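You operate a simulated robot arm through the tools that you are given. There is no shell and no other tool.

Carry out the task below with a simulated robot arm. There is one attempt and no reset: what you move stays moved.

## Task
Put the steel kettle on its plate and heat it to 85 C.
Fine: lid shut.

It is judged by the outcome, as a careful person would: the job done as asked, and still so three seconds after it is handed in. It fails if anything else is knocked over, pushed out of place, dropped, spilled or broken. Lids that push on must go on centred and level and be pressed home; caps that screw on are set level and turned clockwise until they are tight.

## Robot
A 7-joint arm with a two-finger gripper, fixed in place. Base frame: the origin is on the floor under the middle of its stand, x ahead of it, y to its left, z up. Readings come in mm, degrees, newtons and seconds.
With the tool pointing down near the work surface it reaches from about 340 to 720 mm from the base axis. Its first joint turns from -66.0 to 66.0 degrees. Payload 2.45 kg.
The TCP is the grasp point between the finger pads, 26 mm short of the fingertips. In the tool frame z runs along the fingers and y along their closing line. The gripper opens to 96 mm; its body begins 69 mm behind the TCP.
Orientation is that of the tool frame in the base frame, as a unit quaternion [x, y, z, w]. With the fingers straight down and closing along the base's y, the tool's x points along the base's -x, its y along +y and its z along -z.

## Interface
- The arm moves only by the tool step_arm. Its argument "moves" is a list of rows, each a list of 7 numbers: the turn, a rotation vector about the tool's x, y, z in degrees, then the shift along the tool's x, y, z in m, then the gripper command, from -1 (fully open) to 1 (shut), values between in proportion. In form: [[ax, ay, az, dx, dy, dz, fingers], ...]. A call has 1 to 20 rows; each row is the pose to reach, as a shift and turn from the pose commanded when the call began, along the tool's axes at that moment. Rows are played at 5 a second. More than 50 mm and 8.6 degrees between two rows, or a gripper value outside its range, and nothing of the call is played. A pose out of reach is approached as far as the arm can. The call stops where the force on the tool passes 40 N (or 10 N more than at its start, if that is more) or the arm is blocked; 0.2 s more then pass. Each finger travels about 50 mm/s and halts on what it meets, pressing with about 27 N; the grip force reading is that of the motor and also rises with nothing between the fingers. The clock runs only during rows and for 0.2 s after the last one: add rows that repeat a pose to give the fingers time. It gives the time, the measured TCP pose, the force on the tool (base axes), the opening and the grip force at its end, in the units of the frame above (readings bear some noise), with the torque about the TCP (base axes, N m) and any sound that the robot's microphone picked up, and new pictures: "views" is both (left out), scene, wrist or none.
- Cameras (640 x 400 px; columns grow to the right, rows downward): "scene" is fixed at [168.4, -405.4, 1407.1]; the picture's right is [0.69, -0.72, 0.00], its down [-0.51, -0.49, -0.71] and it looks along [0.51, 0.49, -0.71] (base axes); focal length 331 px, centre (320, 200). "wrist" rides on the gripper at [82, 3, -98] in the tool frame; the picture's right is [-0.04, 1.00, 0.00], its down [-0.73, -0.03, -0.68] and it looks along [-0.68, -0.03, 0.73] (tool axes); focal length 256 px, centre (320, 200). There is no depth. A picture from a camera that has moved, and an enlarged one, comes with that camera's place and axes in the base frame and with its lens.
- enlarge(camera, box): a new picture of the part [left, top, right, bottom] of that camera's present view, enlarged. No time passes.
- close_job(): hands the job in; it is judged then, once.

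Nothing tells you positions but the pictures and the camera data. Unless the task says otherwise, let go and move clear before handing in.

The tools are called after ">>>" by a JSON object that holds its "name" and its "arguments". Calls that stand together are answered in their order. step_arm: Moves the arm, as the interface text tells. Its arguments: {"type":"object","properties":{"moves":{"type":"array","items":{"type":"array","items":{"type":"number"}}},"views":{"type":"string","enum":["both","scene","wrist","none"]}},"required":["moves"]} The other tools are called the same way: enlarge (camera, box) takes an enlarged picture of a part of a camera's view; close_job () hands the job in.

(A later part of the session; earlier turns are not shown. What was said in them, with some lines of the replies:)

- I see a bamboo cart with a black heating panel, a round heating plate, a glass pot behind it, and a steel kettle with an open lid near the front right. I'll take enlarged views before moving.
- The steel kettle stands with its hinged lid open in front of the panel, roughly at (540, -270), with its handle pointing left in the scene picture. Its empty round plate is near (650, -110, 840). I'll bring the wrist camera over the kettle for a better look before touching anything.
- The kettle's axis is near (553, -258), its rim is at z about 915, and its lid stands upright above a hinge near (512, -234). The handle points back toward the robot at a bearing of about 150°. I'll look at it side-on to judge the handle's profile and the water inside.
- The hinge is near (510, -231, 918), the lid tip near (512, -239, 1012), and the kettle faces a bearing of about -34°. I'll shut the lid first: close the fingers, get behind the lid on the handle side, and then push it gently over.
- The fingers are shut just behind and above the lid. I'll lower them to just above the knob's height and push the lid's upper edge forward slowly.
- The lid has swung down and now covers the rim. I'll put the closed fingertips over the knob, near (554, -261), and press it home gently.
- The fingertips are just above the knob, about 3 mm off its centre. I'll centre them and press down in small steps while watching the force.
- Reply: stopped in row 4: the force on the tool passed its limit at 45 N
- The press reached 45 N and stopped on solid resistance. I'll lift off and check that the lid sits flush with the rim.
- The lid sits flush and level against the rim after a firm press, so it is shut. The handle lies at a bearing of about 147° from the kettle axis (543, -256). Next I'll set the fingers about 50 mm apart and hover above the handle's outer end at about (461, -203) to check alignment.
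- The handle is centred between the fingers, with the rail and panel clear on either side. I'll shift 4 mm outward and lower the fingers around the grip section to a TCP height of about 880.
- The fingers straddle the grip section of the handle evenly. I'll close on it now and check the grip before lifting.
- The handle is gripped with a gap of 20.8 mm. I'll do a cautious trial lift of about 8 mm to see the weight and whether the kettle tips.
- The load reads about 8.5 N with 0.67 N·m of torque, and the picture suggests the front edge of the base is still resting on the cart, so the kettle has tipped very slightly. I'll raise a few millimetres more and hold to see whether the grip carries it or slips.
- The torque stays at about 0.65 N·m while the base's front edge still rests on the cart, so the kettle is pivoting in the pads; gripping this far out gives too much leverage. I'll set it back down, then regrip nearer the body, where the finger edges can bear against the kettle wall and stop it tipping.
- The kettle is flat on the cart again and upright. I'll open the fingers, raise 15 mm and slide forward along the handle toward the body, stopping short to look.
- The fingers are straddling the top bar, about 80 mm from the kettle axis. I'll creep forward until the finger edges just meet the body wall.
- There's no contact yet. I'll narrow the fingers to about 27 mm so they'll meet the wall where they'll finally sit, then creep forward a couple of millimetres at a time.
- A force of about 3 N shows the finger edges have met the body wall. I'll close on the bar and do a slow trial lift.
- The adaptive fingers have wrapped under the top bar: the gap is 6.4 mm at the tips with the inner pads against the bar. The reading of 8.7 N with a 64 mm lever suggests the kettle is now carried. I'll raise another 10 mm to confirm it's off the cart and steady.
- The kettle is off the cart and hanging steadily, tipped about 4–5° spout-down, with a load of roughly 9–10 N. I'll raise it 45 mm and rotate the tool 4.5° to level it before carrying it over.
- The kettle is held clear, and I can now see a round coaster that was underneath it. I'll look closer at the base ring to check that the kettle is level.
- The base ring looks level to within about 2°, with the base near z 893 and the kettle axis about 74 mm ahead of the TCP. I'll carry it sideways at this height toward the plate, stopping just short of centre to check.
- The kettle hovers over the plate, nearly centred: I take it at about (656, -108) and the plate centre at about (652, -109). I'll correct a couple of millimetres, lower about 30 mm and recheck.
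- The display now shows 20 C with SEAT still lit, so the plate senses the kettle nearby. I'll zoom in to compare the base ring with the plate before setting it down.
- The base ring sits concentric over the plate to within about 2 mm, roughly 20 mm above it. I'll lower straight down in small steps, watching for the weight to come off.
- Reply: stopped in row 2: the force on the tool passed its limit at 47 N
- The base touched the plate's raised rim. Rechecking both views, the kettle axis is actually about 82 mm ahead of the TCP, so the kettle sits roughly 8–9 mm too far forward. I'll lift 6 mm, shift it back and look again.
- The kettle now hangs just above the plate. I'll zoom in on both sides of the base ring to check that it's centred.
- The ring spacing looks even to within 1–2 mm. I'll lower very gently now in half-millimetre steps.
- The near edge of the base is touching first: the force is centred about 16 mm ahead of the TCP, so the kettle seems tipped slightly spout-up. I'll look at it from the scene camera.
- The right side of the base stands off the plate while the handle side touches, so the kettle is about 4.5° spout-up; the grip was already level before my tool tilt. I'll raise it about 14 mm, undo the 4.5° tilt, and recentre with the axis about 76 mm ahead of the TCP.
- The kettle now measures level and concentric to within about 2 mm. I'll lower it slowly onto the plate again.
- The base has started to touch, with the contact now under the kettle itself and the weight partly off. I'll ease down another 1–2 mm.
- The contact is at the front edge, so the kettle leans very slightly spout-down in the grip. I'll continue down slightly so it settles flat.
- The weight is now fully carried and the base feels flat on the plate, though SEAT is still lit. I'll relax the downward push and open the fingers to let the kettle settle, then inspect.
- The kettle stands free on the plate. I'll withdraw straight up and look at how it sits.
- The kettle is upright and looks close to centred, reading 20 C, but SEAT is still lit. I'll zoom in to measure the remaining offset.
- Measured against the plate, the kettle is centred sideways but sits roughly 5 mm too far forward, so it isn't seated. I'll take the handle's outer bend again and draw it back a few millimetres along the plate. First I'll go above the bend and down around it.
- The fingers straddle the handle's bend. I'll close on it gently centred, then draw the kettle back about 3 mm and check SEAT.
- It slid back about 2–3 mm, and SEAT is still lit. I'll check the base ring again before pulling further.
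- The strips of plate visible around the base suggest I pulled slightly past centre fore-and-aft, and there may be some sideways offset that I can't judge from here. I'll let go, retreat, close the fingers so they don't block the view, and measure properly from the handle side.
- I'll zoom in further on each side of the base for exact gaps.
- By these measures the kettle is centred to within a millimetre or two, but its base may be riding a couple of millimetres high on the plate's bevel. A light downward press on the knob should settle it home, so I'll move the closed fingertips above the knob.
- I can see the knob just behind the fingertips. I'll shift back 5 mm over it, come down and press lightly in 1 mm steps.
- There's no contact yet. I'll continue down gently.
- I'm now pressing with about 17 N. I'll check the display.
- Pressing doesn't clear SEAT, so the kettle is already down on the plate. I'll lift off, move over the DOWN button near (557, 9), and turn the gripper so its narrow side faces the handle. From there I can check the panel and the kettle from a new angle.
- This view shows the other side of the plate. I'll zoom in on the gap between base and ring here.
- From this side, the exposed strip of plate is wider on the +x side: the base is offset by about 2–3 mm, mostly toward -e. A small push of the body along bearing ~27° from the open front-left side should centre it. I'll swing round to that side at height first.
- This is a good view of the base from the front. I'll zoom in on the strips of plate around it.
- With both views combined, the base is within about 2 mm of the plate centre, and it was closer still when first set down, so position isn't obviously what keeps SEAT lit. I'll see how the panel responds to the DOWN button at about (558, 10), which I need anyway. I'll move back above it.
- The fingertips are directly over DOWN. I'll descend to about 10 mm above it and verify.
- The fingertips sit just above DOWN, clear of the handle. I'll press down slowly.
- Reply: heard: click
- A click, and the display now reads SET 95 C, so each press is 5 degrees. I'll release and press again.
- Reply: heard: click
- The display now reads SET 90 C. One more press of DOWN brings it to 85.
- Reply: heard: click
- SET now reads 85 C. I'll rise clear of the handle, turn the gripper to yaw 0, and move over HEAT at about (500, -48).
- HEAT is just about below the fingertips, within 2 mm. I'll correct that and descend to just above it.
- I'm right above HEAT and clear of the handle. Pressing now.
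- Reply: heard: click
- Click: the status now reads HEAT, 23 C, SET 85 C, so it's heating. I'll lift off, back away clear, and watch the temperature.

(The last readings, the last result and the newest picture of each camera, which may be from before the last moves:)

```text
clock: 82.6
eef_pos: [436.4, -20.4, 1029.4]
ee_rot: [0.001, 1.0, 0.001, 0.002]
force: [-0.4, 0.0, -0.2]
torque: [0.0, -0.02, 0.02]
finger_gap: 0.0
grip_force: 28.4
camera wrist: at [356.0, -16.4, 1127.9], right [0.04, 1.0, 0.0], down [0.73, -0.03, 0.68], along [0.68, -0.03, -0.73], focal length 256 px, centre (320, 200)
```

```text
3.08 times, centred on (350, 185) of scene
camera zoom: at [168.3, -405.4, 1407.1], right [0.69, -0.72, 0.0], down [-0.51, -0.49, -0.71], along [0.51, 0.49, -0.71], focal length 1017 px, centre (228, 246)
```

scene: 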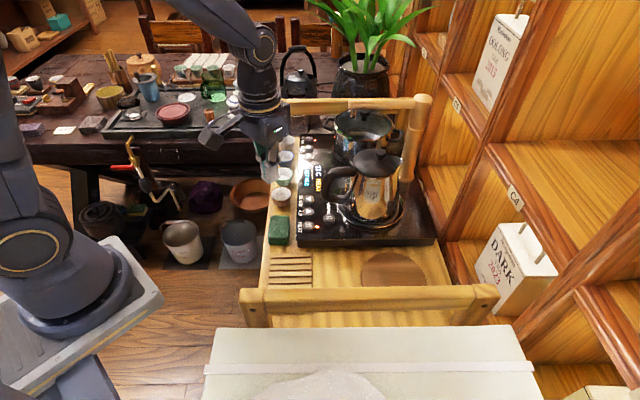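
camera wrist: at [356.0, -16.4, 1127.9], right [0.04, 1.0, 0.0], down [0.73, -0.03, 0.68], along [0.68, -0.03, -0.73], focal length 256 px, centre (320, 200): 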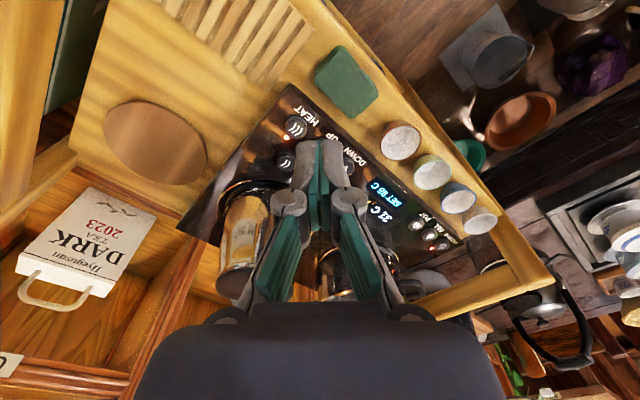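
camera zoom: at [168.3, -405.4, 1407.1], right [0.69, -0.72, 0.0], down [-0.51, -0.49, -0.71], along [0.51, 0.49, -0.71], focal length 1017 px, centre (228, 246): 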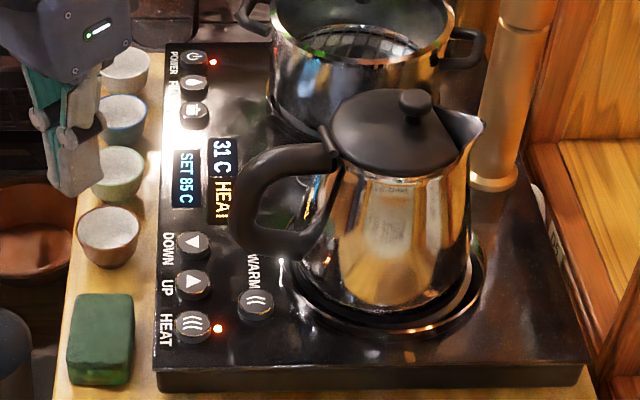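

The display shows 31 C and HEAT with its lamp lit, rising about 4 C per second. I'll hold still, clear of everything, and wait.

>>> {"name": "step_arm", "arguments": {"moves": [[0, 0, 0, 0, 0, 0, 1], [0, 0, 0, 0, 0, 0, 1], [0, 0, 0, 0, 0, 0, 1], [0, 0, 0, 0, 0, 0, 1], [0, 0, 0, 0, 0, 0, 1], [0, 0, 0, 0, 0, 0, 1], [0, 0, 0, 0, 0, 0, 1], [0, 0, 0, 0, 0, 0, 1], [0, 0, 0, 0, 0, 0, 1], [0, 0, 0, 0, 0, 0, 1], [0, 0, 0, 0, 0, 0, 1], [0, 0, 0, 0, 0, 0, 1], [0, 0, 0, 0, 0, 0, 1], [0, 0, 0, 0, 0, 0, 1], [0, 0, 0, 0, 0, 0, 1], [0, 0, 0, 0, 0, 0, 1], [0, 0, 0, 0, 0, 0, 1], [0, 0, 0, 0, 0, 0, 1], [0, 0, 0, 0, 0, 0, 1], [0, 0, 0, 0, 0, 0, 1]], "views": "none"}}

>>> {"name": "enlarge", "arguments": {"camera": "scene", "box": [280, 120, 420, 250]}}

```text
clock: 86.8
eef_pos: [436.8, -19.7, 1031.1]
ee_rot: [0.0, 1.0, 0.002, 0.001]
force: [0.0, 0.1, 0.5]
torque: [0.03, -0.04, 0.01]
finger_gap: 0.0
grip_force: 28.4
```

```text
3.08 times, centred on (350, 185) of scene
camera zoom: at [168.4, -405.4, 1407.1], right [0.69, -0.72, 0.0], down [-0.51, -0.49, -0.71], along [0.51, 0.49, -0.71], focal length 1017 px, centre (228, 246)
```

zoom: 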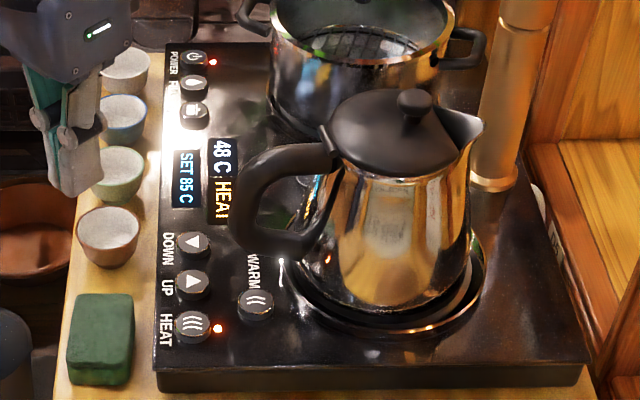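

The display shows 48 C and rising, with the kettle steady. About 9 more seconds of waiting.

>>> {"name": "step_arm", "arguments": {"moves": [[0, 0, 0, 0, 0, 0, 1], [0, 0, 0, 0, 0, 0, 1], [0, 0, 0, 0, 0, 0, 1], [0, 0, 0, 0, 0, 0, 1], [0, 0, 0, 0, 0, 0, 1], [0, 0, 0, 0, 0, 0, 1], [0, 0, 0, 0, 0, 0, 1], [0, 0, 0, 0, 0, 0, 1], [0, 0, 0, 0, 0, 0, 1], [0, 0, 0, 0, 0, 0, 1], [0, 0, 0, 0, 0, 0, 1], [0, 0, 0, 0, 0, 0, 1], [0, 0, 0, 0, 0, 0, 1], [0, 0, 0, 0, 0, 0, 1], [0, 0, 0, 0, 0, 0, 1], [0, 0, 0, 0, 0, 0, 1], [0, 0, 0, 0, 0, 0, 1], [0, 0, 0, 0, 0, 0, 1], [0, 0, 0, 0, 0, 0, 1], [0, 0, 0, 0, 0, 0, 1]], "views": "none"}}

>>> {"name": "enlarge", "arguments": {"camera": "scene", "box": [280, 120, 420, 250]}}

```text
clock: 91.0
eef_pos: [437.7, -19.9, 1031.5]
ee_rot: [0.0, 1.0, 0.003, 0.001]
force: [-0.5, 2.2, -0.2]
torque: [0.03, -0.01, 0.03]
finger_gap: 0.0
grip_force: 28.8
```

```text
3.08 times, centred on (350, 185) of scene
camera zoom: at [168.4, -405.4, 1407.1], right [0.69, -0.72, 0.0], down [-0.51, -0.49, -0.71], along [0.51, 0.49, -0.71], focal length 1017 px, centre (228, 246)
```

zoom: 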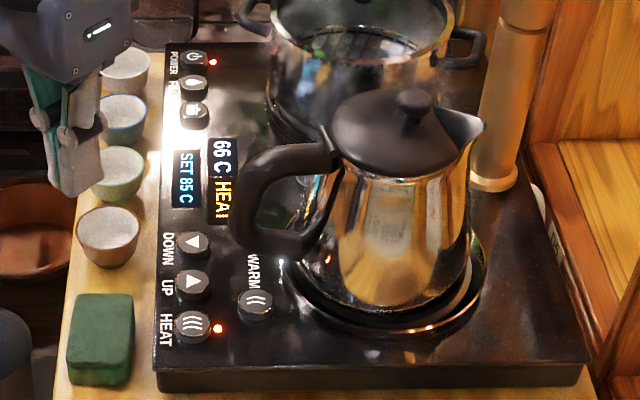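

The display shows 66 C and climbing. I'll keep waiting.

>>> {"name": "step_arm", "arguments": {"moves": [[0, 0, 0, 0, 0, 0, 1], [0, 0, 0, 0, 0, 0, 1], [0, 0, 0, 0, 0, 0, 1], [0, 0, 0, 0, 0, 0, 1], [0, 0, 0, 0, 0, 0, 1], [0, 0, 0, 0, 0, 0, 1], [0, 0, 0, 0, 0, 0, 1], [0, 0, 0, 0, 0, 0, 1], [0, 0, 0, 0, 0, 0, 1], [0, 0, 0, 0, 0, 0, 1], [0, 0, 0, 0, 0, 0, 1], [0, 0, 0, 0, 0, 0, 1], [0, 0, 0, 0, 0, 0, 1], [0, 0, 0, 0, 0, 0, 1], [0, 0, 0, 0, 0, 0, 1], [0, 0, 0, 0, 0, 0, 1], [0, 0, 0, 0, 0, 0, 1], [0, 0, 0, 0, 0, 0, 1], [0, 0, 0, 0, 0, 0, 1], [0, 0, 0, 0, 0, 0, 1]], "views": "none"}}

>>> {"name": "enlarge", "arguments": {"camera": "scene", "box": [280, 120, 420, 250]}}

```text
clock: 95.2
eef_pos: [438.2, -19.7, 1030.7]
ee_rot: [0.0, 1.0, 0.002, 0.001]
force: [1.1, -0.3, 0.2]
torque: [-0.01, -0.01, 0.03]
finger_gap: 0.1
grip_force: 27.9
```

```text
3.08 times, centred on (350, 185) of scene
camera zoom: at [168.4, -405.4, 1407.1], right [0.69, -0.72, 0.0], down [-0.51, -0.49, -0.71], along [0.51, 0.49, -0.71], focal length 1017 px, centre (228, 246)
```

zoom: 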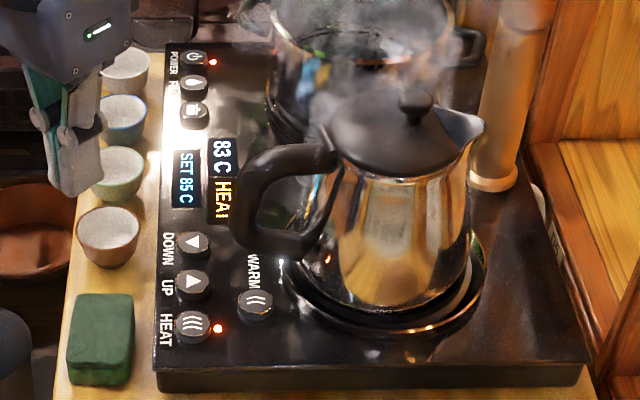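

The display shows 83 C with steam rising, so it's almost there. I'll wait a couple of seconds and see what the panel does at 85.

>>> {"name": "step_arm", "arguments": {"moves": [[0, 0, 0, 0, 0, 0, 1], [0, 0, 0, 0, 0, 0, 1], [0, 0, 0, 0, 0, 0, 1], [0, 0, 0, 0, 0, 0, 1], [0, 0, 0, 0, 0, 0, 1]], "views": "none"}}

>>> {"name": "enlarge", "arguments": {"camera": "scene", "box": [280, 120, 420, 250]}}

```text
clock: 96.4
eef_pos: [438.1, -19.9, 1030.0]
ee_rot: [0.0, 1.0, 0.002, 0.0]
force: [0.6, -0.1, 0.0]
torque: [0.01, -0.03, 0.02]
finger_gap: 0.0
grip_force: 28.8
```

```text
3.08 times, centred on (350, 185) of scene
camera zoom: at [168.4, -405.4, 1407.1], right [0.69, -0.72, 0.0], down [-0.51, -0.49, -0.71], along [0.51, 0.49, -0.71], focal length 1017 px, centre (228, 246)
```

zoom: 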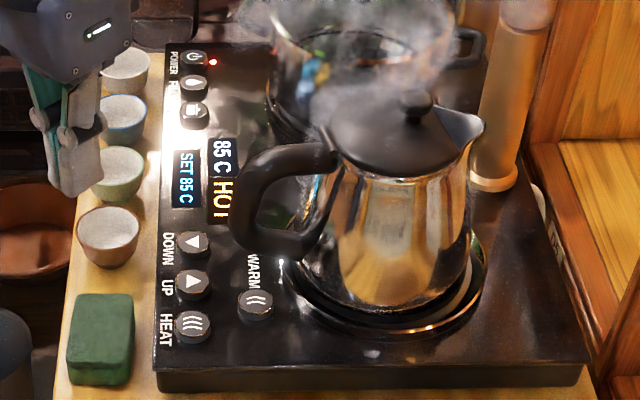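

It has reached 85 C: the panel shows HOT and the heater switched itself off. The kettle stands upright on its plate with the lid shut, nothing else has been disturbed, and the arm is clear, so I'm handing the job in.

>>> {"name": "close_job", "arguments": {}}

```text
The job is handed in.
```

The steel kettle is on its plate with the lid shut, and it reached 85 C. I handed the job in right then. The panel showed 85 C and HOT, and the heater had switched itself off.

- **Lid:** it swung shut when I pushed it over, and I pressed it down firmly at the knob. It looked flush and level with the rim.
- **Position:** the kettle stands upright on the plate, within about 2 mm of centre by the camera views. The panel kept showing SEAT until I pressed HEAT, but heating started normally.
- **Heating:** I stepped the setting down from 100 C to 85 C and pressed HEAT.
- **Surroundings:** nothing else looked moved, knocked over or spilled. The round coaster the kettle stood on is still in its place on the cart, and the arm is clear of everything.
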